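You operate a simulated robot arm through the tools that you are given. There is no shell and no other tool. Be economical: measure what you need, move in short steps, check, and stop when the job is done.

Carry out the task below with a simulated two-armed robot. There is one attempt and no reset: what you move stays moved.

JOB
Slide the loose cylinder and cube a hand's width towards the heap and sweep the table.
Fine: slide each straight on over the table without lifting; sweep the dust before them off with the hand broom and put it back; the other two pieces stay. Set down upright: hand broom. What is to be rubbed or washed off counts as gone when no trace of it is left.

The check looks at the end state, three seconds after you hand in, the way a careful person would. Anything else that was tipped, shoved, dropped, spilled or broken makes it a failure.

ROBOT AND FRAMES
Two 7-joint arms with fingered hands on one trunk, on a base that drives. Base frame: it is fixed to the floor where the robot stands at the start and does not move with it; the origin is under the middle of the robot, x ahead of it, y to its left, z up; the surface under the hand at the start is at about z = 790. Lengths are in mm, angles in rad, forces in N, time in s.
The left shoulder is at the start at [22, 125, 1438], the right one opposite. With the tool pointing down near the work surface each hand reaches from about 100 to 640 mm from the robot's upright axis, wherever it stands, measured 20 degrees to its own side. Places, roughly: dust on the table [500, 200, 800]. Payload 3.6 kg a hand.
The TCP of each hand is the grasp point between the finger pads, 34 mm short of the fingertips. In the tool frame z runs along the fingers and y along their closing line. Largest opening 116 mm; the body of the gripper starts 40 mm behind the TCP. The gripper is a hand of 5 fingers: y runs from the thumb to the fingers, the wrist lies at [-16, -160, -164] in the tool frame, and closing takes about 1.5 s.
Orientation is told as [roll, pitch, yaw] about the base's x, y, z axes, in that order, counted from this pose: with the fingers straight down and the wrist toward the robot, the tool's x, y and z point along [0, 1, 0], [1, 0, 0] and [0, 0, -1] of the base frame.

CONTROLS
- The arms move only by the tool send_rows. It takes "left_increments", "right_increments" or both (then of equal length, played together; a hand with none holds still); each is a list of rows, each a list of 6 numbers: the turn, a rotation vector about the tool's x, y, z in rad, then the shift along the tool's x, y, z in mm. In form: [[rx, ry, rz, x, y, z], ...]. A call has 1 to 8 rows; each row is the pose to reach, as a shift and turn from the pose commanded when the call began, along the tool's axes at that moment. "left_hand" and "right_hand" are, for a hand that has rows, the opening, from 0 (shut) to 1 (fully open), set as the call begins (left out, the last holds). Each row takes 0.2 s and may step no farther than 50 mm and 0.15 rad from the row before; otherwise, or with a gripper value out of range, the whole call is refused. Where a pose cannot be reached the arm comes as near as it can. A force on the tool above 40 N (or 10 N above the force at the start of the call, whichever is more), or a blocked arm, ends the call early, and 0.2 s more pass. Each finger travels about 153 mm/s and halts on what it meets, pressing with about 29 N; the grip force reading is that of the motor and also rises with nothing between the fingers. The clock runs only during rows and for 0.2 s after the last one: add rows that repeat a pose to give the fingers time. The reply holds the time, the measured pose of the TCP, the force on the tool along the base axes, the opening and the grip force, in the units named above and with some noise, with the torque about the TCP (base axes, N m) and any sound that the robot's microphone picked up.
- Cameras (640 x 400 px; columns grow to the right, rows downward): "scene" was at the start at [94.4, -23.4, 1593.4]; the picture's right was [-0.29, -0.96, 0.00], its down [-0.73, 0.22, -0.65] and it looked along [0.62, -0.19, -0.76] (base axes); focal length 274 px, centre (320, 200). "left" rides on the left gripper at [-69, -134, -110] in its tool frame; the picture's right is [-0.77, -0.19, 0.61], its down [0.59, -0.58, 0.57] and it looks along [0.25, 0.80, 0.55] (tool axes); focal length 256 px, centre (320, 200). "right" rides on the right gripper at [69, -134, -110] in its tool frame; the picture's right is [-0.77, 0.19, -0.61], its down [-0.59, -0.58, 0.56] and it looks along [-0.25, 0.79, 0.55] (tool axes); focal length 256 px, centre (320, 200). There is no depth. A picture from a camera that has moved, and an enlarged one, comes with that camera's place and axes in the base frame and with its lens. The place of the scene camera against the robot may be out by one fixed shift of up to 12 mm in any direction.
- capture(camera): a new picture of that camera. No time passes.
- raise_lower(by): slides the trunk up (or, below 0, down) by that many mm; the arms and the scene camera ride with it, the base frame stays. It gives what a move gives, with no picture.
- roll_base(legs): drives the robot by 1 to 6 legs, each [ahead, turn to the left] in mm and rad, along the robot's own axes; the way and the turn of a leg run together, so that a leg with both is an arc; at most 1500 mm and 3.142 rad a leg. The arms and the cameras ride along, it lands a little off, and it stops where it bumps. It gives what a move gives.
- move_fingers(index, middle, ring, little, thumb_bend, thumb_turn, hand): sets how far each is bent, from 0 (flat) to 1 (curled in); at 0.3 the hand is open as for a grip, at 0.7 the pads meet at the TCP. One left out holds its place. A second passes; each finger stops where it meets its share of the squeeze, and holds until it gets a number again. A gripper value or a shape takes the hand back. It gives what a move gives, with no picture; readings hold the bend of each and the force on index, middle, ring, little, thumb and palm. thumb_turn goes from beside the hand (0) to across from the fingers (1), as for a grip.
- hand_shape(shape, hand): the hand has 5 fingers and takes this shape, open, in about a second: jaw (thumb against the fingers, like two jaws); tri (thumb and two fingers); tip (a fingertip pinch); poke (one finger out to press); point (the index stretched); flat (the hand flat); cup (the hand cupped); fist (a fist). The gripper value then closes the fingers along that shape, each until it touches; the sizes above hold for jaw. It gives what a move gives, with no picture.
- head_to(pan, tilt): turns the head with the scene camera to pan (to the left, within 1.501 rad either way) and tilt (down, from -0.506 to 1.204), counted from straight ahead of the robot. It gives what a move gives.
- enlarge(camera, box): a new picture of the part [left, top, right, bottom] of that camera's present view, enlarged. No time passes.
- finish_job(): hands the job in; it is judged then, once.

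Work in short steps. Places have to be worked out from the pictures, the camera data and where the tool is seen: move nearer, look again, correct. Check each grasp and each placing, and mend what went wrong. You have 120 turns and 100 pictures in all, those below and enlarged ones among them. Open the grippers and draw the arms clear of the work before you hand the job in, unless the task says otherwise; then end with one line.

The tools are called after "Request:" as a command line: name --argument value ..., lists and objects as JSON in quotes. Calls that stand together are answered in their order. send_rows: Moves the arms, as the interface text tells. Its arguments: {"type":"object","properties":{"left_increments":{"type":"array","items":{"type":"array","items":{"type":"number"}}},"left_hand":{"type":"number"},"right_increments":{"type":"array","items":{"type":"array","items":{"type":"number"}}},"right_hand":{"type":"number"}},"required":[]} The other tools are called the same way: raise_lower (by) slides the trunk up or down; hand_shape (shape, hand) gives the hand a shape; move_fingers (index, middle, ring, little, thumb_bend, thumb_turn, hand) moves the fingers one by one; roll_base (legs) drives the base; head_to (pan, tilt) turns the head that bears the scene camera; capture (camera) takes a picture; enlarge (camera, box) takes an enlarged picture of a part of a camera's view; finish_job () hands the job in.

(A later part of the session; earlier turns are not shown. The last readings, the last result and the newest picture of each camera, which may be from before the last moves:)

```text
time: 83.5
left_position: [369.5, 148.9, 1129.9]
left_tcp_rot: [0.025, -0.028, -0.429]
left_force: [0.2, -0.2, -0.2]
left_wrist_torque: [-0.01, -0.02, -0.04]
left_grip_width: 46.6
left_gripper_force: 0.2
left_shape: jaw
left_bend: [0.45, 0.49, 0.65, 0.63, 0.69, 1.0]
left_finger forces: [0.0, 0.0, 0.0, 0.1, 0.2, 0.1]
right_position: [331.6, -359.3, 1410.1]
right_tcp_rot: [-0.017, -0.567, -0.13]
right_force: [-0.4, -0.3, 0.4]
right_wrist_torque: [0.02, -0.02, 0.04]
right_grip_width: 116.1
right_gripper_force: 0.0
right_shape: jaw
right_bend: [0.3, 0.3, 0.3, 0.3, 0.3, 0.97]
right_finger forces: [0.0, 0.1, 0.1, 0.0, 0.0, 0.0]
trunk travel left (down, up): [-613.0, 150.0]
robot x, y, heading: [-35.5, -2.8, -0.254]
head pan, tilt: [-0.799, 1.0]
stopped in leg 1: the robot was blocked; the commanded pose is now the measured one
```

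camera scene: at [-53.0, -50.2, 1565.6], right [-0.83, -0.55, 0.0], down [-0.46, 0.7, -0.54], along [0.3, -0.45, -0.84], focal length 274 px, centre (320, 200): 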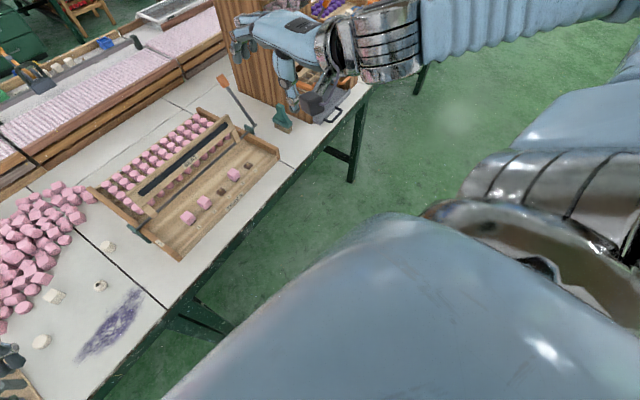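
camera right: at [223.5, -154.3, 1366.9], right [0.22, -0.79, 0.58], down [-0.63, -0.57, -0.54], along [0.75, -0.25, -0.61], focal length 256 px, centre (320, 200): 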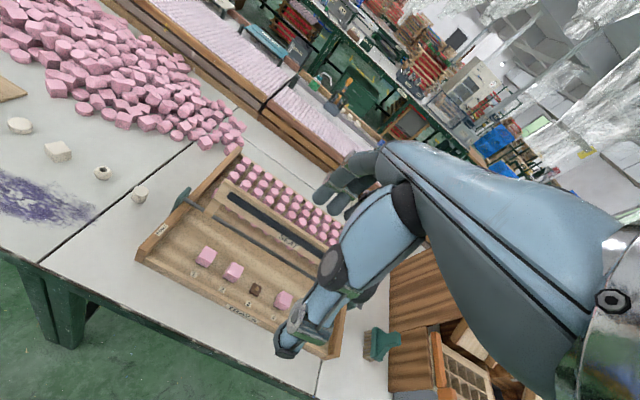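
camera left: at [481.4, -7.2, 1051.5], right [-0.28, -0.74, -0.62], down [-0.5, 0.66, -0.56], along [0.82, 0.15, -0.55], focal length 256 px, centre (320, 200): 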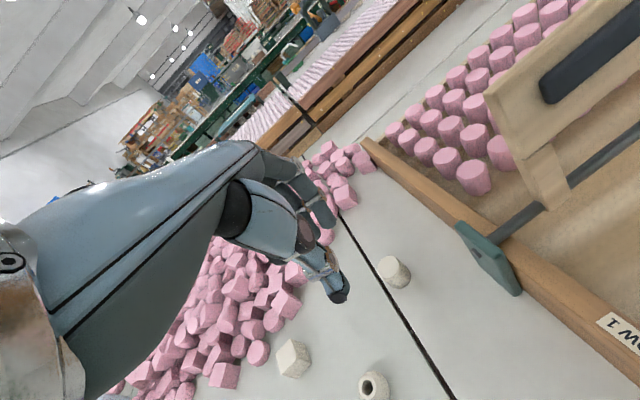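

The turn shoved the right arm upward, so arm lag against the body is what blocks turning. I'll put both arms back into extended start-like poses first.

Request:
send_rows --left_increments '[[0, 0, 0, 4, 20, 0], [0, 0, 0, 8, 40, 0], [0, 0, 0, 12, 60, 0], [0, 0, 0, 16, 80, 0], [0, 0, 0, 20, 100, 0], [0, 0, 0, 24, 120, 0], [0, 0, 0, 25, 144, 0]]' --right_increments '[[0.09, 0, 0.02, 0, -6, 40], [0.18, 0, 0.04, 0, -12, 80], [0.27, 0, 0.06, 0, -18, 120], [0.36, 0, 0.08, 0, -24, 160], [0.45, 0, 0.1, 0, -30, 200], [0.54, 0, 0.12, 0, -36, 240], [0.57, 0, 0.12, 0, -43, 281]]'

```text
time: 85.1
left_position: [510.2, 111.8, 1133.3]
left_tcp_rot: [0.029, -0.027, -0.431]
left_force: [-0.3, -0.5, -0.1]
left_wrist_torque: [0.02, 0.01, 0.01]
left_grip_width: 46.4
left_gripper_force: 0.1
left_shape: jaw
left_bend: [0.45, 0.49, 0.65, 0.63, 0.69, 1.0]
left_finger forces: [0.1, 0.0, 0.0, 0.0, 0.1, 0.0]
right_position: [413.9, -388.3, 1180.7]
right_tcp_rot: [0.021, 0.004, -0.252]
right_force: [-0.2, -1.0, -0.5]
right_wrist_torque: [0.04, -0.05, -0.02]
right_grip_width: 116.1
right_gripper_force: 0.0
right_shape: jaw
right_bend: [0.3, 0.3, 0.3, 0.3, 0.3, 0.97]
right_finger forces: [0.0, 0.0, 0.1, 0.0, 0.0, 0.1]
right hand out of reach, approached as far as the arm can: row 6, 7
trunk travel left (down, up): [-613.0, 150.0]
robot x, y, heading: [-37.9, -9.6, -0.256]
head pan, tilt: [-0.799, 1.0]
```

Both arms are clean and extended now. Testing a turn again.

Request:
roll_base --legs '[[0, -0.3]]'

```text
time: 86.5
left_position: [521.6, -54.2, 1134.3]
left_tcp_rot: [0.028, -0.026, -0.728]
left_force: [-0.6, 0.0, 0.9]
left_wrist_torque: [0.0, 0.0, 0.0]
left_grip_width: 46.3
left_gripper_force: 0.1
left_shape: jaw
left_bend: [0.45, 0.49, 0.65, 0.63, 0.69, 1.0]
left_finger forces: [0.0, 0.0, 0.0, 0.0, 0.0, 0.1]
right_position: [281.8, -504.5, 1182.7]
right_tcp_rot: [0.018, 0.004, -0.551]
right_force: [0.6, 0.1, -0.1]
right_wrist_torque: [-0.03, -0.01, 0.02]
right_grip_width: 116.2
right_gripper_force: 0.1
right_shape: jaw
right_bend: [0.3, 0.3, 0.3, 0.3, 0.3, 0.97]
right_finger forces: [0.0, 0.0, 0.0, 0.0, 0.0, 0.1]
trunk travel left (down, up): [-613.0, 150.0]
robot x, y, heading: [-34.6, -8.2, -0.555]
head pan, tilt: [-0.799, 1.0]
```

Turning works when the arms are clean. Now on to heading −π/2, ahead 495 mm and back to heading 0.

Request:
roll_base --legs '[[0, -0.5], [0, -0.516], [495, 0]]'

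Request:
roll_base --legs '[[0, 0.5], [0, 0.5], [0, 0.57]]'

```text
time: 92.3
left_position: [217.2, -997.0, 1134.6]
left_tcp_rot: [0.027, -0.031, -1.748]
left_force: [-0.1, -0.5, 0.0]
left_wrist_torque: [-0.02, 0.01, 0.01]
left_grip_width: 46.4
left_gripper_force: 0.0
left_shape: jaw
left_bend: [0.45, 0.49, 0.65, 0.63, 0.69, 1.0]
left_finger forces: [0.0, 0.1, 0.0, 0.0, 0.0, 0.0]
right_position: [-291.6, -1028.9, 1181.7]
right_tcp_rot: [0.019, 0.004, -1.57]
right_force: [-0.1, -0.4, 0.8]
right_wrist_torque: [0.02, 0.0, 0.02]
right_grip_width: 115.8
right_gripper_force: 0.0
right_shape: jaw
right_bend: [0.3, 0.3, 0.3, 0.3, 0.3, 0.97]
right_finger forces: [0.0, 0.0, 0.0, 0.1, 0.1, 0.0]
trunk travel left (down, up): [-613.0, 150.0]
robot x, y, heading: [-35.9, -498.6, -1.566]
head pan, tilt: [-0.799, 1.0]
```

```text
time: 97.1
left_position: [465.0, -243.8, 1134.4]
left_tcp_rot: [0.026, -0.028, -0.175]
left_force: [0.4, -0.3, 0.6]
left_wrist_torque: [-0.03, -0.02, 0.03]
left_grip_width: 46.3
left_gripper_force: 0.0
left_shape: jaw
left_bend: [0.45, 0.49, 0.65, 0.63, 0.69, 1.0]
left_finger forces: [0.0, 0.1, 0.0, 0.0, 0.1, 0.0]
right_position: [499.0, -755.0, 1182.6]
right_tcp_rot: [0.019, 0.002, 0.006]
right_force: [0.0, -0.1, -1.0]
right_wrist_torque: [0.04, 0.0, -0.01]
right_grip_width: 115.9
right_gripper_force: 0.0
right_shape: jaw
right_bend: [0.3, 0.3, 0.3, 0.3, 0.3, 0.97]
right_finger forces: [0.0, 0.0, 0.0, 0.1, 0.0, 0.0]
trunk travel left (down, up): [-613.0, 150.0]
robot x, y, heading: [-31.8, -493.3, 0.004]
head pan, tilt: [-0.799, 1.0]
```

Driving works perfectly now: robot at (−32,−493), heading 0. Looking at the broom from here.

Request:
head_to --pan -0.35 --tilt 0.95

Request:
capture --camera "scene"

Request:
capture --camera "right"

```text
time: 98.0
left_position: [465.7, -246.1, 1134.5]
left_tcp_rot: [0.028, -0.025, -0.175]
left_force: [0.0, -0.7, -0.5]
left_wrist_torque: [0.0, 0.01, 0.0]
left_grip_width: 46.6
left_gripper_force: 0.1
left_shape: jaw
left_bend: [0.45, 0.49, 0.65, 0.63, 0.69, 1.0]
left_finger forces: [0.1, 0.0, 0.0, 0.1, 0.0, 0.1]
right_position: [498.5, -754.9, 1182.0]
right_tcp_rot: [0.019, 0.002, 0.005]
right_force: [-0.6, 0.1, -0.1]
right_wrist_torque: [-0.01, -0.02, 0.01]
right_grip_width: 116.0
right_gripper_force: 0.1
right_shape: jaw
right_bend: [0.3, 0.3, 0.3, 0.3, 0.3, 0.97]
right_finger forces: [0.1, 0.0, 0.0, 0.1, 0.0, 0.0]
trunk travel left (down, up): [-613.0, 150.0]
robot x, y, heading: [-34.1, -500.2, 0.004]
head pan, tilt: [-0.351, 0.949]
```

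```text
27 pictures are left
camera scene: at [55.6, -523.7, 1569.2], right [-0.34, -0.94, 0.0], down [-0.77, 0.28, -0.58], along [0.55, -0.2, -0.81], focal length 274 px, centre (320, 200)
```

scene: 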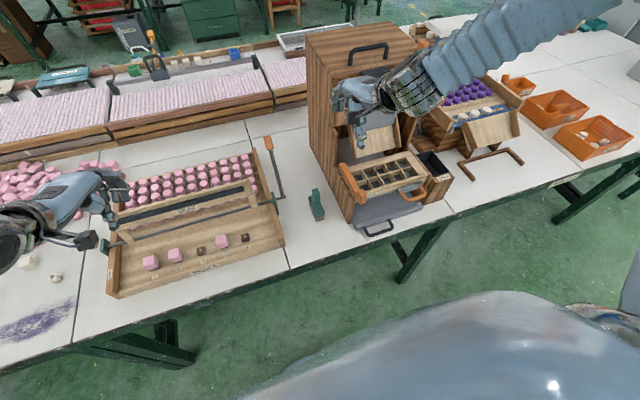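

```text
26 pictures are left
camera right: at [365.2, -688.6, 1294.5], right [0.19, -0.78, 0.6], down [-0.58, -0.58, -0.58], along [0.79, -0.23, -0.56], focal length 256 px, centre (320, 200)
```

right: 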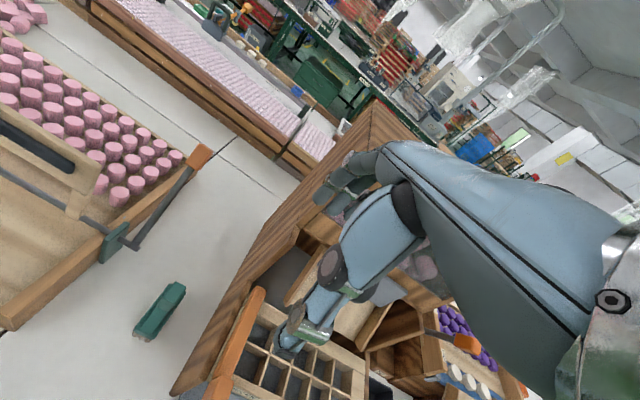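

The broom stands between the tray's lever and the wooden dispenser. Enlarging both views.

Request:
enlarge --camera "scene" --box '[280, 170, 360, 240]'

Request:
enlarge --camera "right" --box '[110, 260, 230, 360]'

```text
5.71 times, centred on (320, 205) of scene
camera zoom: at [55.6, -523.7, 1569.2], right [-0.34, -0.94, 0.0], down [-0.77, 0.28, -0.58], along [0.55, -0.2, -0.81], focal length 1565 px, centre (320, 171)
```

zoom: 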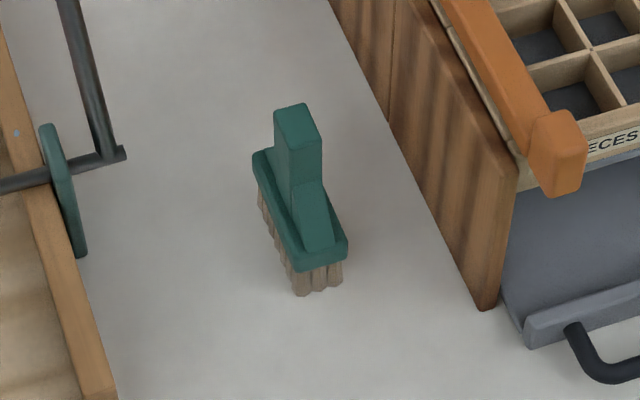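

```text
4.00 times, centred on (170, 310) of right
camera zoom: at [365.2, -688.6, 1294.5], right [0.19, -0.78, 0.6], down [-0.58, -0.58, -0.58], along [0.79, -0.23, -0.56], focal length 1024 px, centre (920, -240)
```

zoom: 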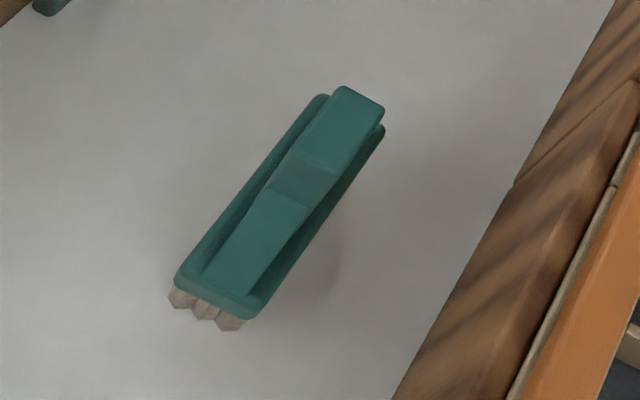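

The broom's block is ~86×32 mm along x, centred at about (542,−689), with an upright post (~26×22 mm, top z≈860) at x≈551. I'll grip the post along x with the right hand; first hovering at z≈950.

Request:
send_rows --right_increments '[[0, 0, 0, 33, 20, 10], [0, 0, 0, 66, 40, 30], [0, 0, 0, 66, 50, 75], [0, 0, 0, 66, 52, 120], [0, 0, 0, 66, 52, 165], [0, 0, 0, 66, 52, 205], [0, 0, 0, 66, 52, 230], [0, 0, 0, 66, 52, 230]]' --right_hand 0.65

Request:
enlarge --camera "right" --box '[200, 180, 400, 330]'

```text
time: 99.8
left_position: [463.9, -245.2, 1134.2]
left_tcp_rot: [0.028, -0.027, -0.174]
left_force: [1.0, -0.8, -0.4]
left_wrist_torque: [0.05, -0.01, 0.0]
left_grip_width: 46.5
left_gripper_force: 0.0
left_shape: jaw
left_bend: [0.45, 0.49, 0.65, 0.63, 0.69, 1.0]
left_finger forces: [0.0, 0.1, 0.0, 0.0, 0.0, 0.0]
right_position: [457.5, -757.8, 1154.6]
right_tcp_rot: [0.019, 0.004, 0.004]
right_force: [0.3, -0.8, -0.7]
right_wrist_torque: [-0.02, -0.03, -0.01]
right_grip_width: 75.6
right_gripper_force: 0.0
right_shape: jaw
right_bend: [0.36, 0.39, 0.55, 0.54, 0.57, 0.99]
right_finger forces: [0.0, 0.1, 0.0, 0.0, 0.0, 0.0]
right hand out of reach, approached as far as the arm can: row 1, 2, 3, 4, 5, 6, 7, 8
trunk travel left (down, up): [-613.0, 150.0]
robot x, y, heading: [-32.0, -500.7, 0.006]
head pan, tilt: [-0.351, 0.949]
```

```text
2.67 times, centred on (300, 255) of right
camera zoom: at [323.5, -691.8, 1266.8], right [0.19, -0.78, 0.6], down [-0.58, -0.58, -0.58], along [0.79, -0.23, -0.56], focal length 683 px, centre (373, 53)
```

zoom: 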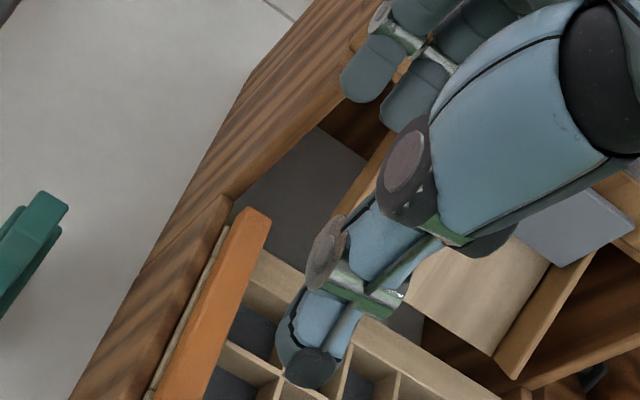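

The right arm is near a joint limit here. I'll try turning the wrist outward (yaw +0.25) while moving, keeping high.

Request:
send_rows --right_increments '[[0, 0, -0.08, 0, 5, -5], [0, 0, -0.16, 0, 10, -10], [0, 0, -0.25, 5, 20, -10], [0, 0, -0.25, 20, 40, -10], [0, 0, -0.25, 40, 60, -5], [0, 0, -0.25, 60, 80, 0], [0, 0, -0.25, 66, 94, 10]]'

```text
time: 101.4
left_position: [464.8, -245.7, 1134.4]
left_tcp_rot: [0.028, -0.025, -0.175]
left_force: [0.2, 0.2, 0.0]
left_wrist_torque: [-0.01, -0.01, -0.01]
left_grip_width: 46.2
left_gripper_force: 0.0
left_shape: jaw
left_bend: [0.45, 0.49, 0.65, 0.63, 0.69, 1.0]
left_finger forces: [0.1, 0.0, 0.1, 0.0, 0.0, 0.1]
right_position: [504.4, -717.3, 1194.3]
right_tcp_rot: [0.02, 0.0, 0.253]
right_force: [0.6, -0.3, 0.7]
right_wrist_torque: [0.01, 0.02, -0.03]
right_grip_width: 75.8
right_gripper_force: 0.1
right_shape: jaw
right_bend: [0.36, 0.39, 0.55, 0.54, 0.57, 0.99]
right_finger forces: [0.1, 0.0, 0.0, 0.0, 0.0, 0.0]
right hand out of reach, approached as far as the arm can: row 4, 5, 6, 7
trunk travel left (down, up): [-613.0, 150.0]
robot x, y, heading: [-33.3, -494.8, 0.007]
head pan, tilt: [-0.351, 0.949]
```

My rows are counted from the last commanded (unreachable) pose, so I overshot. I'll command back to about (551,−688,960) from there.

Request:
send_rows --right_increments '[[0, 0, 0, -15, -36, -40], [0, 0, 0, -30, -72, -80], [0, 0, 0, -45, -108, -110], [0, 0, 0, -59, -142, -120], [0, 0, 0, -59, -142, -120], [0, 0, 0, -59, -142, -85], [0, 0, 0, -59, -142, -50]]'

```text
refused: row 1 steps farther than a row can; nothing moved
```

Request:
send_rows --right_increments '[[0, 0, 0, -12, -28, -30], [0, 0, 0, -24, -56, -60], [0, 0, 0, -36, -84, -90], [0, 0, 0, -48, -114, -115], [0, 0, 0, -59, -142, -130], [0, 0, 0, -59, -142, -130], [0, 0, 0, -59, -142, -90], [0, 0, 0, -59, -142, -50]]'

```text
time: 103.2
left_position: [464.8, -246.2, 1134.8]
left_tcp_rot: [0.028, -0.025, -0.175]
left_force: [0.3, 0.5, 0.7]
left_wrist_torque: [-0.01, 0.02, -0.01]
left_grip_width: 46.3
left_gripper_force: 0.2
left_shape: jaw
left_bend: [0.45, 0.49, 0.65, 0.63, 0.69, 1.0]
left_finger forces: [0.0, 0.1, 0.0, 0.0, 0.1, 0.1]
right_position: [381.5, -811.9, 1243.2]
right_tcp_rot: [0.02, -0.002, 0.257]
right_force: [-0.8, -0.1, -0.3]
right_wrist_torque: [-0.01, 0.02, 0.0]
right_grip_width: 75.8
right_gripper_force: 0.0
right_shape: jaw
right_bend: [0.36, 0.39, 0.55, 0.54, 0.57, 0.99]
right_finger forces: [0.1, 0.0, 0.0, 0.0, 0.0, 0.0]
trunk travel left (down, up): [-613.0, 150.0]
robot x, y, heading: [-35.5, -496.9, 0.004]
head pan, tilt: [-0.351, 0.949]
```

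That pose was reached exactly, so the arm works here. I'll move left and down in front of the broom, where the arm is more extended.

Request:
send_rows --right_increments '[[0, 0, 0, 20, 5, 30], [0, 0, 0, 40, 15, 60], [0, 0, 0, 60, 25, 90], [0, 0, 0, 80, 35, 120], [0, 0, 0, 90, 45, 160], [0, 0, 0, 90, 55, 200]]'

```text
time: 104.6
left_position: [465.9, -245.0, 1135.2]
left_tcp_rot: [0.026, -0.026, -0.174]
left_force: [-0.7, -0.2, 0.9]
left_wrist_torque: [0.01, -0.04, 0.01]
left_grip_width: 46.2
left_gripper_force: 0.1
left_shape: jaw
left_bend: [0.45, 0.49, 0.65, 0.63, 0.69, 1.0]
left_finger forces: [0.0, 0.0, 0.0, 0.0, 0.0, 0.0]
right_position: [411.8, -705.1, 1044.2]
right_tcp_rot: [0.018, -0.002, 0.255]
right_force: [1.6, -0.1, -0.4]
right_wrist_torque: [0.01, 0.04, -0.02]
right_grip_width: 75.6
right_gripper_force: 0.0
right_shape: jaw
right_bend: [0.36, 0.39, 0.55, 0.54, 0.57, 0.99]
right_finger forces: [0.1, 0.0, 0.0, 0.1, 0.0, 0.1]
trunk travel left (down, up): [-613.0, 150.0]
robot x, y, heading: [-35.4, -496.2, 0.006]
head pan, tilt: [-0.351, 0.949]
```

Clean. Now forward over the broom at z≈950, levelling yaw to 0.

Request:
send_rows --right_increments '[[0, 0, 0.05, -4, 25, 15], [0, 0, 0.1, -8, 50, 35], [0, 0, 0.15, -12, 75, 55], [0, 0, 0.2, -16, 100, 75], [0, 0, 0.26, -19, 125, 90], [0, 0, 0.27, -19, 139, 94], [0, 0, 0.27, -19, 139, 94]]'

Request:
enlarge --camera "right" --box '[160, 180, 400, 360]'

```text
time: 106.2
left_position: [465.6, -246.2, 1134.6]
left_tcp_rot: [0.027, -0.027, -0.175]
left_force: [-1.2, -1.2, -0.8]
left_wrist_torque: [0.01, -0.02, -0.01]
left_grip_width: 46.5
left_gripper_force: 0.1
left_shape: jaw
left_bend: [0.45, 0.49, 0.65, 0.63, 0.69, 1.0]
left_finger forces: [0.0, 0.1, 0.0, 0.1, 0.0, 0.0]
right_position: [551.9, -686.3, 949.8]
right_tcp_rot: [0.018, 0.003, -0.017]
right_force: [0.2, -0.2, 0.5]
right_wrist_torque: [0.0, -0.05, 0.02]
right_grip_width: 75.6
right_gripper_force: 0.1
right_shape: jaw
right_bend: [0.36, 0.39, 0.55, 0.54, 0.57, 0.99]
right_finger forces: [0.1, 0.1, 0.1, 0.0, 0.1, 0.1]
trunk travel left (down, up): [-613.0, 150.0]
robot x, y, heading: [-34.3, -498.3, 0.005]
head pan, tilt: [-0.351, 0.949]
```

```text
2.22 times, centred on (280, 270) of right
camera zoom: at [419.2, -618.1, 1061.8], right [0.18, -0.78, 0.6], down [-0.59, -0.57, -0.57], along [0.79, -0.25, -0.56], focal length 569 px, centre (409, 44)
```

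zoom: 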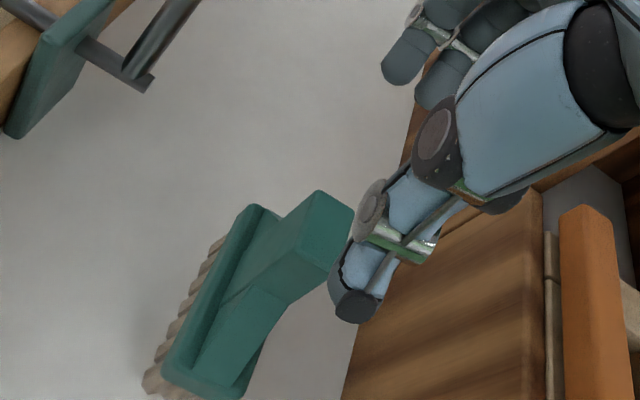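

Triangulating: the post spans x 535–560, y −680…−700, top z≈876. Descending to TCP (548,−690,879) with the jaw open around it.

Request:
send_rows --right_increments '[[0, 0, 0, -4, -4, 20], [0, 0, 0, -4, -4, 40], [0, 0, 0, -4, -4, 60], [0, 0, 0, -4, -4, 71], [0, 0, 0, -4, -4, 71]]'

Request:
enlarge --camera "right" --box '[200, 180, 400, 330]'

Request:
enlarge --camera "scene" --box '[270, 140, 390, 230]'

```text
time: 107.4
left_position: [464.8, -245.1, 1133.8]
left_tcp_rot: [0.026, -0.027, -0.175]
left_force: [0.4, 0.2, 0.3]
left_wrist_torque: [0.01, -0.03, -0.01]
left_grip_width: 46.4
left_gripper_force: 0.2
left_shape: jaw
left_bend: [0.45, 0.49, 0.65, 0.63, 0.69, 1.0]
left_finger forces: [0.1, 0.1, 0.0, 0.1, 0.0, 0.0]
right_position: [546.9, -689.8, 879.1]
right_tcp_rot: [0.019, 0.001, -0.016]
right_force: [0.0, 0.0, 0.1]
right_wrist_torque: [-0.02, 0.02, -0.01]
right_grip_width: 75.9
right_gripper_force: 0.0
right_shape: jaw
right_bend: [0.36, 0.39, 0.55, 0.54, 0.57, 0.99]
right_finger forces: [0.0, 0.1, 0.1, 0.0, 0.0, 0.0]
trunk travel left (down, up): [-613.0, 150.0]
robot x, y, heading: [-32.6, -496.8, 0.006]
head pan, tilt: [-0.351, 0.949]
```

```text
2.67 times, centred on (300, 255) of right
camera zoom: at [414.9, -621.4, 991.5], right [0.18, -0.78, 0.6], down [-0.59, -0.57, -0.58], along [0.79, -0.25, -0.56], focal length 683 px, centre (373, 53)
```

zoom: 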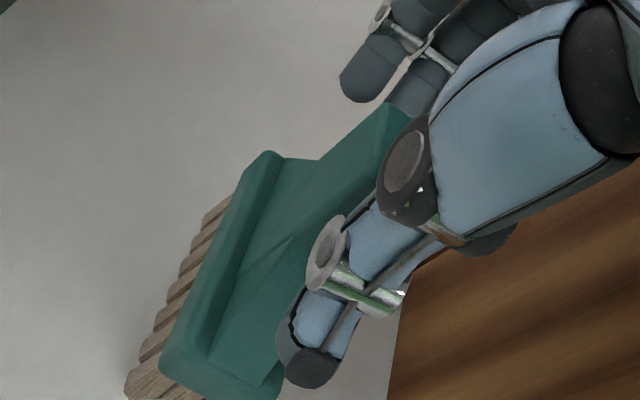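

```text
4.44 times, centred on (330, 185) of scene
camera zoom: at [55.5, -523.4, 1569.2], right [-0.34, -0.94, 0.0], down [-0.77, 0.28, -0.58], along [0.55, -0.2, -0.81], focal length 1217 px, centre (276, 267)
```

zoom: 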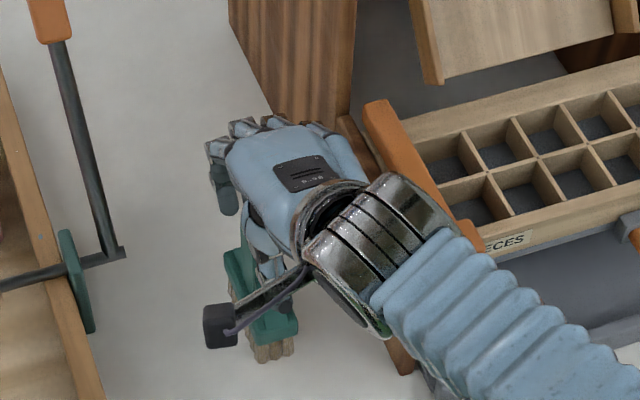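

Thumb (x≈496) and index (x≈596) straddle the post at y≈−690. Closing the grip.

Request:
send_rows --right_increments '[[0, 0, 0, 0, 0, 0], [0, 0, 0, 0, 0, 0], [0, 0, 0, 0, 0, 0], [0, 0, 0, 0, 0, 0], [0, 0, 0, 0, 0, 0]]' --right_hand 0.1

Request:
enlarge --camera "right" --box '[200, 180, 400, 330]'

```text
time: 108.6
left_position: [464.6, -245.2, 1134.8]
left_tcp_rot: [0.027, -0.028, -0.174]
left_force: [-0.1, -0.1, 0.0]
left_wrist_torque: [-0.01, 0.0, 0.02]
left_grip_width: 46.2
left_gripper_force: 0.0
left_shape: jaw
left_bend: [0.45, 0.49, 0.65, 0.63, 0.69, 1.0]
left_finger forces: [0.0, 0.0, 0.0, 0.0, 0.0, 0.1]
right_position: [546.9, -689.1, 880.1]
right_tcp_rot: [0.018, 0.002, -0.016]
right_force: [1.1, -0.3, 6.9]
right_wrist_torque: [-0.03, -0.4, 0.02]
right_grip_width: 28.3
right_gripper_force: 29.4
right_shape: jaw
right_bend: [0.51, 0.55, 0.69, 0.68, 0.7, 1.0]
right_finger forces: [18.3, 11.4, 0.1, 0.0, 29.4, 0.0]
trunk travel left (down, up): [-613.0, 150.0]
robot x, y, heading: [-32.5, -500.1, 0.006]
head pan, tilt: [-0.351, 0.949]
```

```text
2.67 times, centred on (300, 255) of right
camera zoom: at [415.0, -621.2, 992.3], right [0.18, -0.78, 0.6], down [-0.59, -0.57, -0.58], along [0.79, -0.25, -0.56], focal length 683 px, centre (373, 53)
```

zoom: 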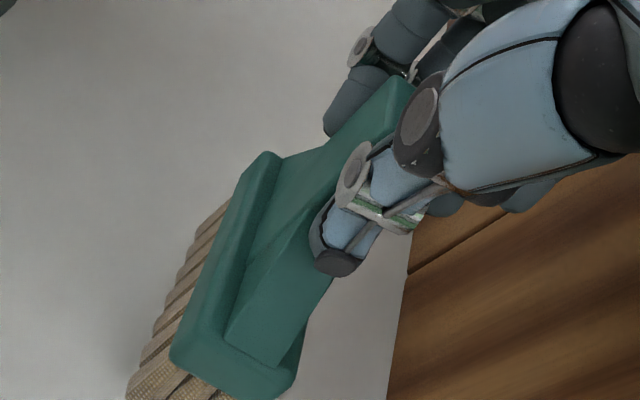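

Gripped at 28 mm, 29 N (home reference TCP: 547, −689.5, 880, yaw −0.016). Lifting 100 mm and checking.

Request:
send_rows --right_increments '[[0, 0, 0, 0, 0, -10], [0, 0, 0, 0, 0, -30], [0, 0, 0, 0, 0, -55], [0, 0, 0, 0, 0, -80], [0, 0, 0, 0, 0, -105], [0, 0, 0, 0, -10, -125]]'

Request:
enlarge --camera "right" --box '[160, 160, 400, 340]'

```text
time: 110.0
left_position: [464.7, -244.9, 1134.8]
left_tcp_rot: [0.027, -0.028, -0.176]
left_force: [-0.2, 0.1, 0.3]
left_wrist_torque: [-0.02, -0.01, 0.0]
left_grip_width: 46.3
left_gripper_force: 0.0
left_shape: jaw
left_bend: [0.45, 0.49, 0.65, 0.63, 0.69, 1.0]
left_finger forces: [0.1, 0.0, 0.0, 0.0, 0.1, 0.0]
right_position: [535.6, -690.8, 1003.0]
right_tcp_rot: [0.019, 0.003, -0.016]
right_force: [0.6, 1.0, -1.3]
right_wrist_torque: [-0.01, -0.02, 0.01]
right_grip_width: 27.8
right_gripper_force: 28.7
right_shape: jaw
right_bend: [0.52, 0.55, 0.69, 0.68, 0.7, 1.0]
right_finger forces: [17.1, 10.3, 0.0, 0.1, 27.1, 0.0]
trunk travel left (down, up): [-613.0, 150.0]
robot x, y, heading: [-31.9, -498.3, 0.004]
head pan, tilt: [-0.351, 0.949]
```

```text
2.22 times, centred on (280, 250) of right
camera zoom: at [404.8, -623.7, 1116.2], right [0.18, -0.78, 0.6], down [-0.59, -0.57, -0.57], along [0.79, -0.25, -0.56], focal length 569 px, centre (409, 89)
```

zoom: 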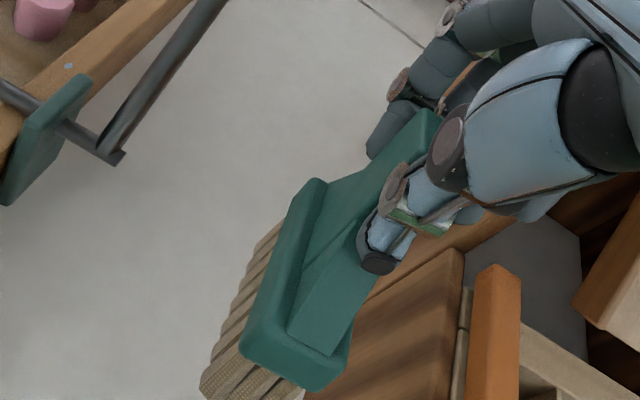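

The broom hangs level in the grip. Raising it a bit more for travel, then driving to robot y≈+330.

Request:
send_rows --right_increments '[[0, 0, 0, 0, 0, -25], [0, 0, 0, 0, 0, -50], [0, 0, 0, 0, 0, -70], [0, 0, 0, 0, 0, -70]]'

Request:
roll_base --legs '[[0, 0.5], [0, 0.5], [0, 0.566], [828, 0]]'

Request:
roll_base --legs '[[0, -0.5], [0, -0.5], [0, -0.571]]'

```text
time: 111.0
left_position: [464.9, -245.1, 1134.8]
left_tcp_rot: [0.025, -0.025, -0.175]
left_force: [0.4, -0.5, 0.4]
left_wrist_torque: [0.0, -0.02, -0.01]
left_grip_width: 46.4
left_gripper_force: 0.1
left_shape: jaw
left_bend: [0.45, 0.49, 0.65, 0.63, 0.69, 1.0]
left_finger forces: [0.1, 0.1, 0.1, 0.0, 0.1, 0.0]
right_position: [536.8, -695.2, 1073.4]
right_tcp_rot: [0.019, 0.004, -0.015]
right_force: [0.6, 0.5, -2.1]
right_wrist_torque: [0.0, -0.01, 0.0]
right_grip_width: 28.0
right_gripper_force: 29.3
right_shape: jaw
right_bend: [0.52, 0.55, 0.69, 0.68, 0.7, 1.0]
right_finger forces: [16.9, 10.1, 0.0, 0.0, 27.0, 0.0]
trunk travel left (down, up): [-613.0, 150.0]
robot x, y, heading: [-32.7, -495.4, 0.009]
head pan, tilt: [-0.351, 0.949]
```

```text
time: 119.9
left_position: [-295.6, 830.0, 1133.7]
left_tcp_rot: [0.026, -0.026, 1.402]
left_force: [0.6, 0.6, -0.2]
left_wrist_torque: [0.01, -0.01, -0.02]
left_grip_width: 46.3
left_gripper_force: 0.2
left_shape: jaw
left_bend: [0.45, 0.49, 0.65, 0.63, 0.69, 1.0]
left_finger forces: [0.1, 0.1, 0.0, 0.0, 0.0, 0.1]
right_position: [154.1, 904.6, 1074.8]
right_tcp_rot: [0.02, 0.005, 1.563]
right_force: [-0.2, -0.2, -1.8]
right_wrist_torque: [0.01, 0.0, 0.02]
right_grip_width: 27.6
right_gripper_force: 29.2
right_shape: jaw
right_bend: [0.53, 0.55, 0.69, 0.68, 0.7, 1.0]
right_finger forces: [16.6, 10.0, 0.0, 0.1, 26.2, 0.0]
trunk travel left (down, up): [-613.0, 150.0]
robot x, y, heading: [-41.5, 332.3, 1.582]
head pan, tilt: [-0.351, 0.949]
```

```text
time: 124.7
left_position: [458.7, 587.0, 1134.7]
left_tcp_rot: [0.03, -0.025, -0.173]
left_force: [-0.2, -0.4, 0.4]
left_wrist_torque: [-0.02, 0.02, 0.04]
left_grip_width: 46.2
left_gripper_force: 0.0
left_shape: jaw
left_bend: [0.45, 0.49, 0.65, 0.63, 0.69, 1.0]
left_finger forces: [0.0, 0.1, 0.1, 0.0, 0.1, 0.0]
right_position: [530.8, 138.0, 1073.4]
right_tcp_rot: [0.019, 0.004, -0.014]
right_force: [-0.4, 0.1, -2.1]
right_wrist_torque: [0.0, -0.01, -0.02]
right_grip_width: 27.3
right_gripper_force: 29.2
right_shape: jaw
right_bend: [0.53, 0.56, 0.69, 0.68, 0.7, 1.0]
right_finger forces: [16.1, 9.4, 0.1, 0.1, 25.5, 0.0]
trunk travel left (down, up): [-613.0, 150.0]
robot x, y, heading: [-41.0, 339.0, 0.004]
head pan, tilt: [-0.351, 0.949]
```

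Arrived at (−41,339). Looking at dust and pieces.

Request:
head_to --pan -0.25 --tilt 1.05

Request:
enlarge --camera "scene" --box '[160, 60, 480, 260]'

```text
time: 125.4
left_position: [457.7, 588.2, 1133.5]
left_tcp_rot: [0.028, -0.026, -0.172]
left_force: [-0.3, -1.3, -0.2]
left_wrist_torque: [-0.03, -0.02, 0.0]
left_grip_width: 46.5
left_gripper_force: 0.1
left_shape: jaw
left_bend: [0.45, 0.49, 0.65, 0.63, 0.69, 1.0]
left_finger forces: [0.0, 0.0, 0.1, 0.0, 0.0, 0.0]
right_position: [530.7, 138.8, 1073.9]
right_tcp_rot: [0.018, 0.004, -0.011]
right_force: [-0.4, -0.6, -2.0]
right_wrist_torque: [0.0, -0.05, 0.02]
right_grip_width: 27.4
right_gripper_force: 28.8
right_shape: jaw
right_bend: [0.53, 0.56, 0.69, 0.68, 0.7, 1.0]
right_finger forces: [16.1, 9.5, 0.0, 0.1, 25.4, 0.0]
trunk travel left (down, up): [-613.0, 150.0]
robot x, y, heading: [-39.5, 335.9, 0.006]
head pan, tilt: [-0.25, 1.051]
```

```text
2.00 times, centred on (320, 160) of scene
camera zoom: at [45.7, 316.4, 1562.1], right [-0.24, -0.97, 0.0], down [-0.84, 0.21, -0.5], along [0.48, -0.12, -0.87], focal length 548 px, centre (320, 280)
```

zoom: 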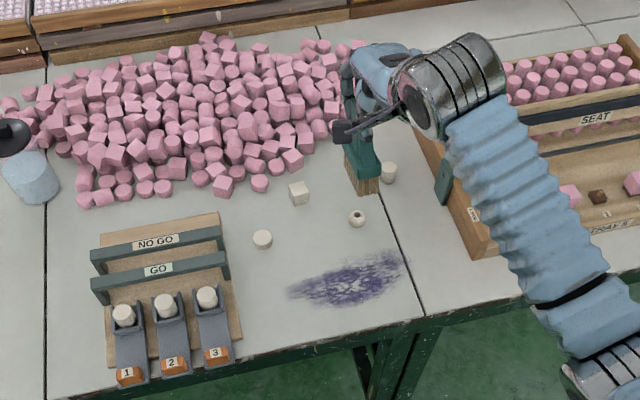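

Dust spans about x 418–505, y 50–270. The broom covers TCP −42…+36 mm in x, so I'll stroke along y in lanes. First hover over the right end (475,60,950).

Request:
send_rows --right_increments '[[0, 0, 0, -16, -20, 20], [0, 0, 0, -32, -40, 45], [0, 0, 0, -50, -55, 75], [0, 0, 0, -68, -55, 105], [0, 0, 0, -79, -55, 140], [0, 0, 0, -79, -55, 165], [0, 0, 0, -79, -55, 165]]'

Request:
enlarge --camera "scene" --box '[260, 140, 440, 260]'

```text
time: 127.0
left_position: [458.5, 587.2, 1134.9]
left_tcp_rot: [0.027, -0.027, -0.171]
left_force: [-0.4, 0.5, -1.1]
left_wrist_torque: [0.0, 0.02, 0.0]
left_grip_width: 46.5
left_gripper_force: 0.1
left_shape: jaw
left_bend: [0.45, 0.49, 0.65, 0.63, 0.69, 1.0]
left_finger forces: [0.1, 0.1, 0.1, 0.0, 0.0, 0.0]
right_position: [474.6, 62.1, 906.6]
right_tcp_rot: [0.019, 0.004, -0.013]
right_force: [-1.1, -0.5, -1.9]
right_wrist_torque: [0.0, -0.04, -0.01]
right_grip_width: 27.5
right_gripper_force: 28.5
right_shape: jaw
right_bend: [0.53, 0.56, 0.69, 0.68, 0.7, 1.0]
right_finger forces: [16.0, 9.5, 0.0, 0.0, 25.2, 0.0]
trunk travel left (down, up): [-613.0, 150.0]
robot x, y, heading: [-38.8, 333.2, 0.009]
head pan, tilt: [-0.25, 1.051]
```

```text
3.33 times, centred on (350, 200) of scene
camera zoom: at [45.5, 316.3, 1562.1], right [-0.24, -0.97, 0.0], down [-0.84, 0.21, -0.5], along [0.48, -0.12, -0.87], focal length 913 px, centre (220, 200)
```

zoom: 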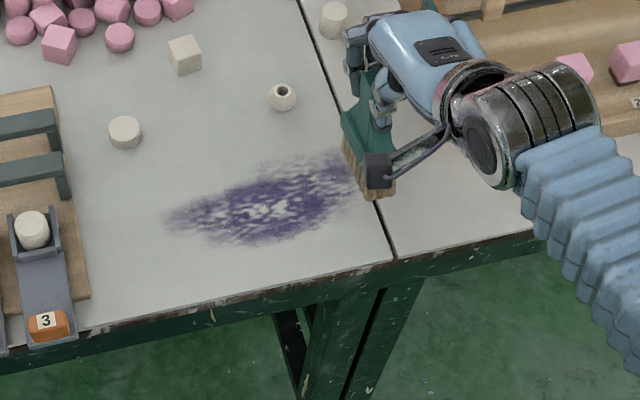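

The broom is placed right of the dust. Lowering it to the table and stroking left across the patch.

Request:
send_rows --right_increments '[[0, 0, 0, -12, 0, 18], [0, 0, 0, -12, 0, 29], [0, 0, 0, 30, 0, 29], [0, 0, 0, 70, 0, 29], [0, 0, 0, 110, 0, 29], [0, 0, 0, 150, 0, 29], [0, 0, 0, 190, 0, 29], [0, 0, 0, 225, 0, 29]]'

Request:
enlarge --camera "scene" --box '[260, 140, 440, 260]'

```text
time: 129.0
left_position: [458.5, 587.0, 1135.9]
left_tcp_rot: [0.027, -0.028, -0.173]
left_force: [0.5, 0.0, 0.8]
left_wrist_torque: [0.01, 0.03, -0.02]
left_grip_width: 46.6
left_gripper_force: 0.0
left_shape: jaw
left_bend: [0.45, 0.49, 0.65, 0.63, 0.69, 1.0]
left_finger forces: [0.0, 0.0, 0.0, 0.0, 0.1, 0.1]
right_position: [476.2, 219.7, 871.9]
right_tcp_rot: [-0.096, -0.005, -0.029]
right_force: [-1.8, 0.8, 9.7]
right_wrist_torque: [0.03, -0.08, -0.02]
right_grip_width: 23.9
right_gripper_force: 28.8
right_shape: jaw
right_bend: [0.53, 0.62, 0.69, 0.68, 0.7, 1.0]
right_finger forces: [15.9, 3.1, 0.0, 0.0, 20.1, 0.0]
trunk travel left (down, up): [-613.0, 150.0]
robot x, y, heading: [-40.4, 337.2, 0.01]
head pan, tilt: [-0.25, 1.051]
stopped in row 8 (right hand): the arm was blocked; the commanded pose is now the measured one
```

```text
3.33 times, centred on (350, 200) of scene
camera zoom: at [44.2, 317.5, 1562.1], right [-0.24, -0.97, 0.0], down [-0.84, 0.21, -0.5], along [0.48, -0.12, -0.87], focal length 913 px, centre (220, 200)
```

zoom: 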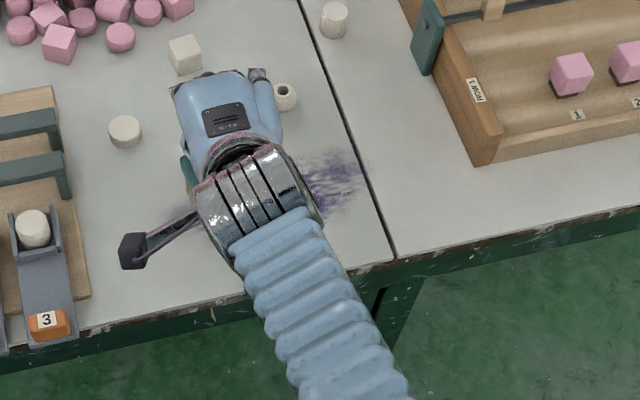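

The arm hit its inner limit at y≈220 and the hand rolled a bit. Lifting, levelling and inspecting broom and dust.

Request:
send_rows --right_increments '[[0, 0.03, 0, -5, 0, -15], [0, 0.06, 0, -20, 0, -40], [0, 0.09, 0, -40, 0, -70], [0, 0.11, 0, -60, 0, -100], [0, 0.11, 0, -80, 0, -110], [0, 0.11, 0, -100, 0, -110]]'

Request:
enlarge --camera "scene" --box '[260, 130, 440, 250]'

Request:
enlarge --camera "right" --box '[160, 160, 400, 340]'

```text
time: 130.4
left_position: [457.3, 585.6, 1134.2]
left_tcp_rot: [0.028, -0.026, -0.173]
left_force: [0.1, 0.6, 0.0]
left_wrist_torque: [0.03, -0.04, 0.02]
left_grip_width: 46.6
left_gripper_force: 0.1
left_shape: jaw
left_bend: [0.45, 0.49, 0.65, 0.63, 0.69, 1.0]
left_finger forces: [0.0, 0.0, 0.1, 0.0, 0.0, 0.1]
right_position: [472.1, 130.3, 987.9]
right_tcp_rot: [0.017, 0.003, -0.028]
right_force: [-1.1, -0.4, -1.6]
right_wrist_torque: [0.0, -0.04, -0.01]
right_grip_width: 23.9
right_gripper_force: 28.5
right_shape: jaw
right_bend: [0.54, 0.62, 0.69, 0.68, 0.7, 1.0]
right_finger forces: [16.2, 2.9, 0.0, 0.0, 16.2, 0.0]
trunk travel left (down, up): [-613.0, 150.0]
robot x, y, heading: [-40.2, 331.9, 0.014]
head pan, tilt: [-0.25, 1.051]
```

```text
3.33 times, centred on (350, 190) of scene
camera zoom: at [45.2, 315.7, 1562.1], right [-0.24, -0.97, 0.0], down [-0.84, 0.21, -0.5], along [0.48, -0.12, -0.87], focal length 913 px, centre (220, 233)
```

zoom: 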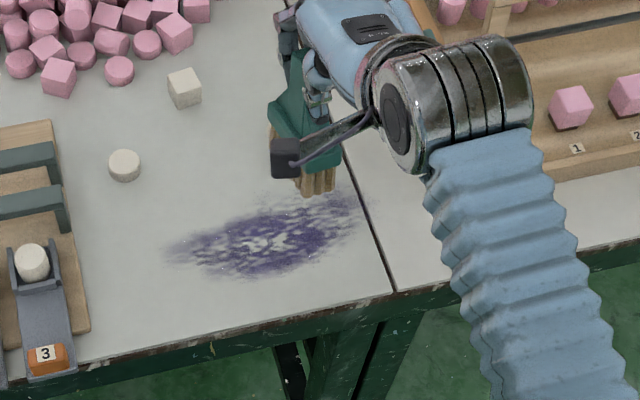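

```text
2.22 times, centred on (280, 250) of right
camera zoom: at [342.1, 200.6, 1099.8], right [0.17, -0.78, 0.6], down [-0.59, -0.56, -0.57], along [0.79, -0.26, -0.56], focal length 569 px, centre (409, 89)
```

zoom: 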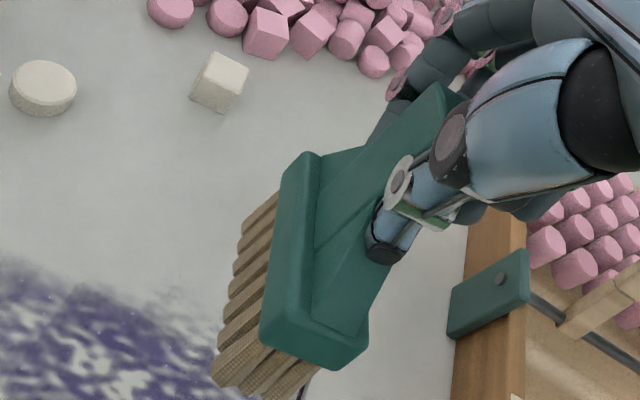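

The broom turned slightly in the grip but is still well held; the dust needs more passes. I'll shift the robot 95 mm further left so the whole patch is in the right arm's range.

Request:
send_rows --right_increments '[[0, 0, 0, -10, 20, -30], [0, 0, 0, -10, 40, -60], [0, 0, 0, -10, 50, -85], [0, 0, 0, -10, 50, -85]]'

Request:
roll_base --legs '[[0, 0.52], [0, 0.52], [0, 0.52], [95, 0], [0, -0.78], [0, -0.79]]'

```text
time: 131.4
left_position: [458.2, 586.7, 1134.2]
left_tcp_rot: [0.028, -0.026, -0.173]
left_force: [-1.6, -0.6, 0.5]
left_wrist_torque: [0.01, -0.04, 0.0]
left_grip_width: 46.3
left_gripper_force: 0.1
left_shape: jaw
left_bend: [0.45, 0.49, 0.65, 0.63, 0.69, 1.0]
left_finger forces: [0.0, 0.0, 0.1, 0.1, 0.0, 0.0]
right_position: [524.2, 117.8, 1073.4]
right_tcp_rot: [0.015, 0.002, -0.027]
right_force: [0.0, -0.4, -2.3]
right_wrist_torque: [0.0, 0.02, 0.02]
right_grip_width: 24.0
right_gripper_force: 29.3
right_shape: jaw
right_bend: [0.54, 0.62, 0.69, 0.68, 0.7, 1.0]
right_finger forces: [16.2, 2.6, 0.0, 0.0, 16.4, 0.0]
trunk travel left (down, up): [-613.0, 150.0]
robot x, y, heading: [-41.0, 332.8, 0.008]
head pan, tilt: [-0.25, 1.051]
```

```text
time: 140.4
left_position: [323.1, 821.3, 1132.5]
left_tcp_rot: [0.017, -0.029, 0.135]
left_force: [-0.9, 0.2, -0.4]
left_wrist_torque: [-0.05, -0.03, -0.03]
left_grip_width: 46.4
left_gripper_force: 0.1
left_shape: jaw
left_bend: [0.45, 0.49, 0.65, 0.63, 0.69, 1.0]
left_finger forces: [0.0, 0.1, 0.1, 0.0, 0.0, 0.0]
right_position: [527.6, 393.2, 1076.4]
right_tcp_rot: [0.005, 0.0, 0.278]
right_force: [-0.2, 1.0, -1.7]
right_wrist_torque: [0.0, 0.02, -0.06]
right_grip_width: 24.9
right_gripper_force: 29.2
right_shape: jaw
right_bend: [0.55, 0.61, 0.7, 0.68, 0.7, 1.0]
right_finger forces: [19.5, 2.2, 0.0, 0.0, 19.7, 0.0]
trunk travel left (down, up): [-613.0, 150.0]
robot x, y, heading: [-66.0, 406.9, 0.464]
head pan, tilt: [-0.25, 1.051]
stopped in leg 6: the robot was blocked; the commanded pose is now the measured one
```

Stopped at heading 0.46. Finishing the turn gently.

Request:
roll_base --legs '[[0, -0.23], [0, -0.23]]'

```text
time: 142.4
left_position: [431.2, 648.7, 1130.7]
left_tcp_rot: [0.008, -0.034, -0.262]
left_force: [-0.5, 1.9, 0.9]
left_wrist_torque: [-0.09, 0.02, 0.0]
left_grip_width: 46.2
left_gripper_force: 0.0
left_shape: jaw
left_bend: [0.45, 0.49, 0.65, 0.63, 0.69, 1.0]
left_finger forces: [0.0, 0.0, 0.0, 0.0, 0.1, 0.0]
right_position: [452.4, 174.9, 1083.2]
right_tcp_rot: [-0.002, -0.009, -0.119]
right_force: [0.0, 1.6, -0.4]
right_wrist_torque: [-0.11, 0.02, -0.03]
right_grip_width: 24.7
right_gripper_force: 29.0
right_shape: jaw
right_bend: [0.54, 0.62, 0.7, 0.68, 0.7, 1.0]
right_finger forces: [19.9, 1.7, 0.0, 0.0, 19.7, 0.1]
trunk travel left (down, up): [-613.0, 150.0]
robot x, y, heading: [-79.6, 394.9, 0.213]
head pan, tilt: [-0.25, 1.051]
stopped in leg 2: the robot was blocked; the commanded pose is now the measured one
```

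The body seems to have overshot the base; letting it settle and looking down.

Request:
head_to --pan -0.3 --tilt 0.95

Request:
capture --camera "scene"

```text
time: 143.1
left_position: [432.5, 641.4, 1129.9]
left_tcp_rot: [0.015, -0.03, -0.262]
left_force: [0.3, 0.7, -0.4]
left_wrist_torque: [-0.06, 0.01, 0.01]
left_grip_width: 46.5
left_gripper_force: 0.0
left_shape: jaw
left_bend: [0.45, 0.49, 0.65, 0.63, 0.69, 1.0]
left_finger forces: [0.1, 0.0, 0.0, 0.0, 0.0, 0.1]
right_position: [456.2, 168.6, 1079.9]
right_tcp_rot: [0.002, -0.005, -0.118]
right_force: [-0.5, 1.1, -2.4]
right_wrist_torque: [-0.06, -0.03, -0.01]
right_grip_width: 24.8
right_gripper_force: 29.1
right_shape: jaw
right_bend: [0.54, 0.62, 0.7, 0.68, 0.7, 1.0]
right_finger forces: [19.9, 1.7, 0.0, 0.0, 19.7, 0.1]
trunk travel left (down, up): [-613.0, 150.0]
robot x, y, heading: [-79.0, 392.2, 0.214]
head pan, tilt: [-0.3, 0.949]
```

```text
12 pictures are left
camera scene: at [10.0, 397.0, 1569.4], right [-0.09, -1.0, 0.01], down [-0.81, 0.07, -0.58], along [0.58, -0.05, -0.81], focal length 274 px, centre (320, 200)
```

scene: 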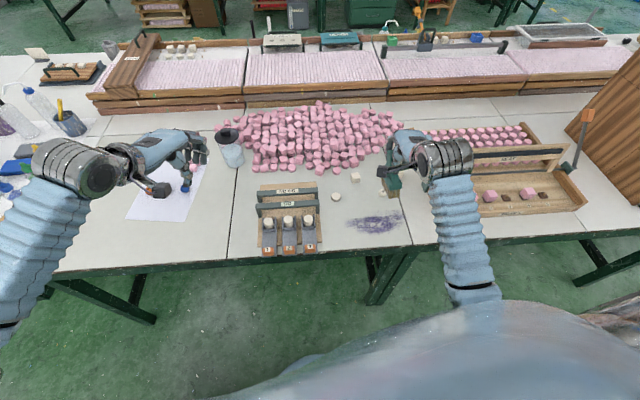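

Everything on the table is intact. From this stance the dust is within the right arm's range, so I'll sweep from here: hovering at the left end of the patch (470,262,915).

Request:
send_rows --right_increments '[[0, 0, -0.04, 20, 0, 30], [0, 0, -0.08, 40, 0, 60], [0, 0, -0.12, 60, 1, 90], [0, 0, -0.16, 80, 2, 120], [0, 0, -0.17, 94, 3, 150], [0, 0, -0.17, 94, 3, 165], [0, 0, -0.17, 94, 3, 165]]'

Request:
enlarge --camera "scene" --box '[280, 140, 460, 260]'

```text
time: 144.7
left_position: [435.4, 633.5, 1130.7]
left_tcp_rot: [0.018, -0.027, -0.268]
left_force: [-0.2, -0.2, 0.1]
left_wrist_torque: [0.04, -0.02, -0.01]
left_grip_width: 46.6
left_gripper_force: 0.1
left_shape: jaw
left_bend: [0.45, 0.49, 0.65, 0.63, 0.69, 1.0]
left_finger forces: [0.0, 0.1, 0.1, 0.1, 0.0, 0.1]
right_position: [470.8, 254.2, 912.7]
right_tcp_rot: [0.005, -0.003, 0.047]
right_force: [-0.7, -0.1, -1.3]
right_wrist_torque: [0.0, -0.04, 0.0]
right_grip_width: 24.6
right_gripper_force: 29.1
right_shape: jaw
right_bend: [0.54, 0.62, 0.7, 0.68, 0.7, 1.0]
right_finger forces: [19.5, 1.7, 0.0, 0.0, 19.3, 0.0]
trunk travel left (down, up): [-613.0, 150.0]
robot x, y, heading: [-79.7, 395.2, 0.208]
head pan, tilt: [-0.3, 0.949]
```

```text
3.33 times, centred on (370, 200) of scene
camera zoom: at [11.7, 388.2, 1569.2], right [-0.09, -1.0, 0.0], down [-0.81, 0.07, -0.58], along [0.58, -0.05, -0.81], focal length 913 px, centre (153, 200)
```

zoom: 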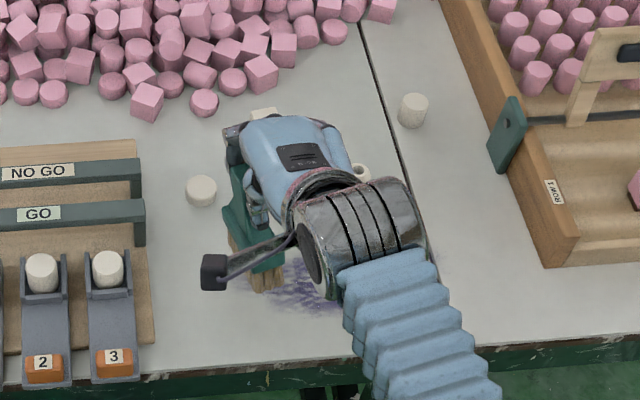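

Broom is over the left end, clear of the disc. Lowering to TCP z≈876 and stroking right across the whole patch.

Request:
send_rows --right_increments '[[0, 0, 0, 8, 0, 20], [0, 0, 0, 8, 0, 37], [0, 0, 0, -30, 0, 37], [0, 0, 0, -65, 0, 37], [0, 0, 0, -100, 0, 37], [0, 0, 0, -135, 0, 37], [0, 0, 0, -170, 0, 37], [0, 0, 0, -210, 0, 37]]'

Request:
enlarge --camera "scene" --box '[280, 140, 460, 260]'

```text
time: 146.4
left_position: [434.6, 632.3, 1131.6]
left_tcp_rot: [0.019, -0.026, -0.266]
left_force: [-0.5, -1.0, -0.3]
left_wrist_torque: [0.05, 0.01, -0.01]
left_grip_width: 46.5
left_gripper_force: 0.1
left_shape: jaw
left_bend: [0.45, 0.49, 0.65, 0.63, 0.69, 1.0]
left_finger forces: [0.0, 0.1, 0.1, 0.0, 0.1, 0.0]
right_position: [482.2, 42.8, 876.4]
right_tcp_rot: [0.004, -0.005, 0.047]
right_force: [-0.3, -1.6, 2.0]
right_wrist_torque: [0.01, -0.03, 0.0]
right_grip_width: 24.4
right_gripper_force: 29.0
right_shape: jaw
right_bend: [0.54, 0.62, 0.7, 0.68, 0.7, 1.0]
right_finger forces: [18.7, 1.5, 0.0, 0.0, 19.8, 0.1]
trunk travel left (down, up): [-613.0, 150.0]
robot x, y, heading: [-85.8, 393.6, 0.209]
head pan, tilt: [-0.3, 0.949]
```

```text
3.33 times, centred on (370, 200) of scene
camera zoom: at [11.7, 386.6, 1569.2], right [-0.09, -1.0, 0.0], down [-0.81, 0.07, -0.58], along [0.58, -0.05, -0.81], focal length 913 px, centre (153, 200)
```

zoom: 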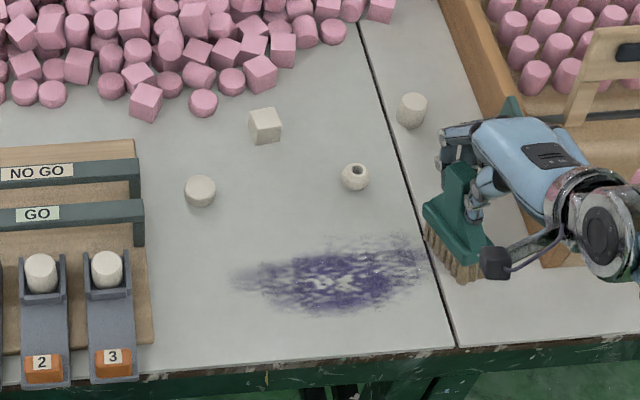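

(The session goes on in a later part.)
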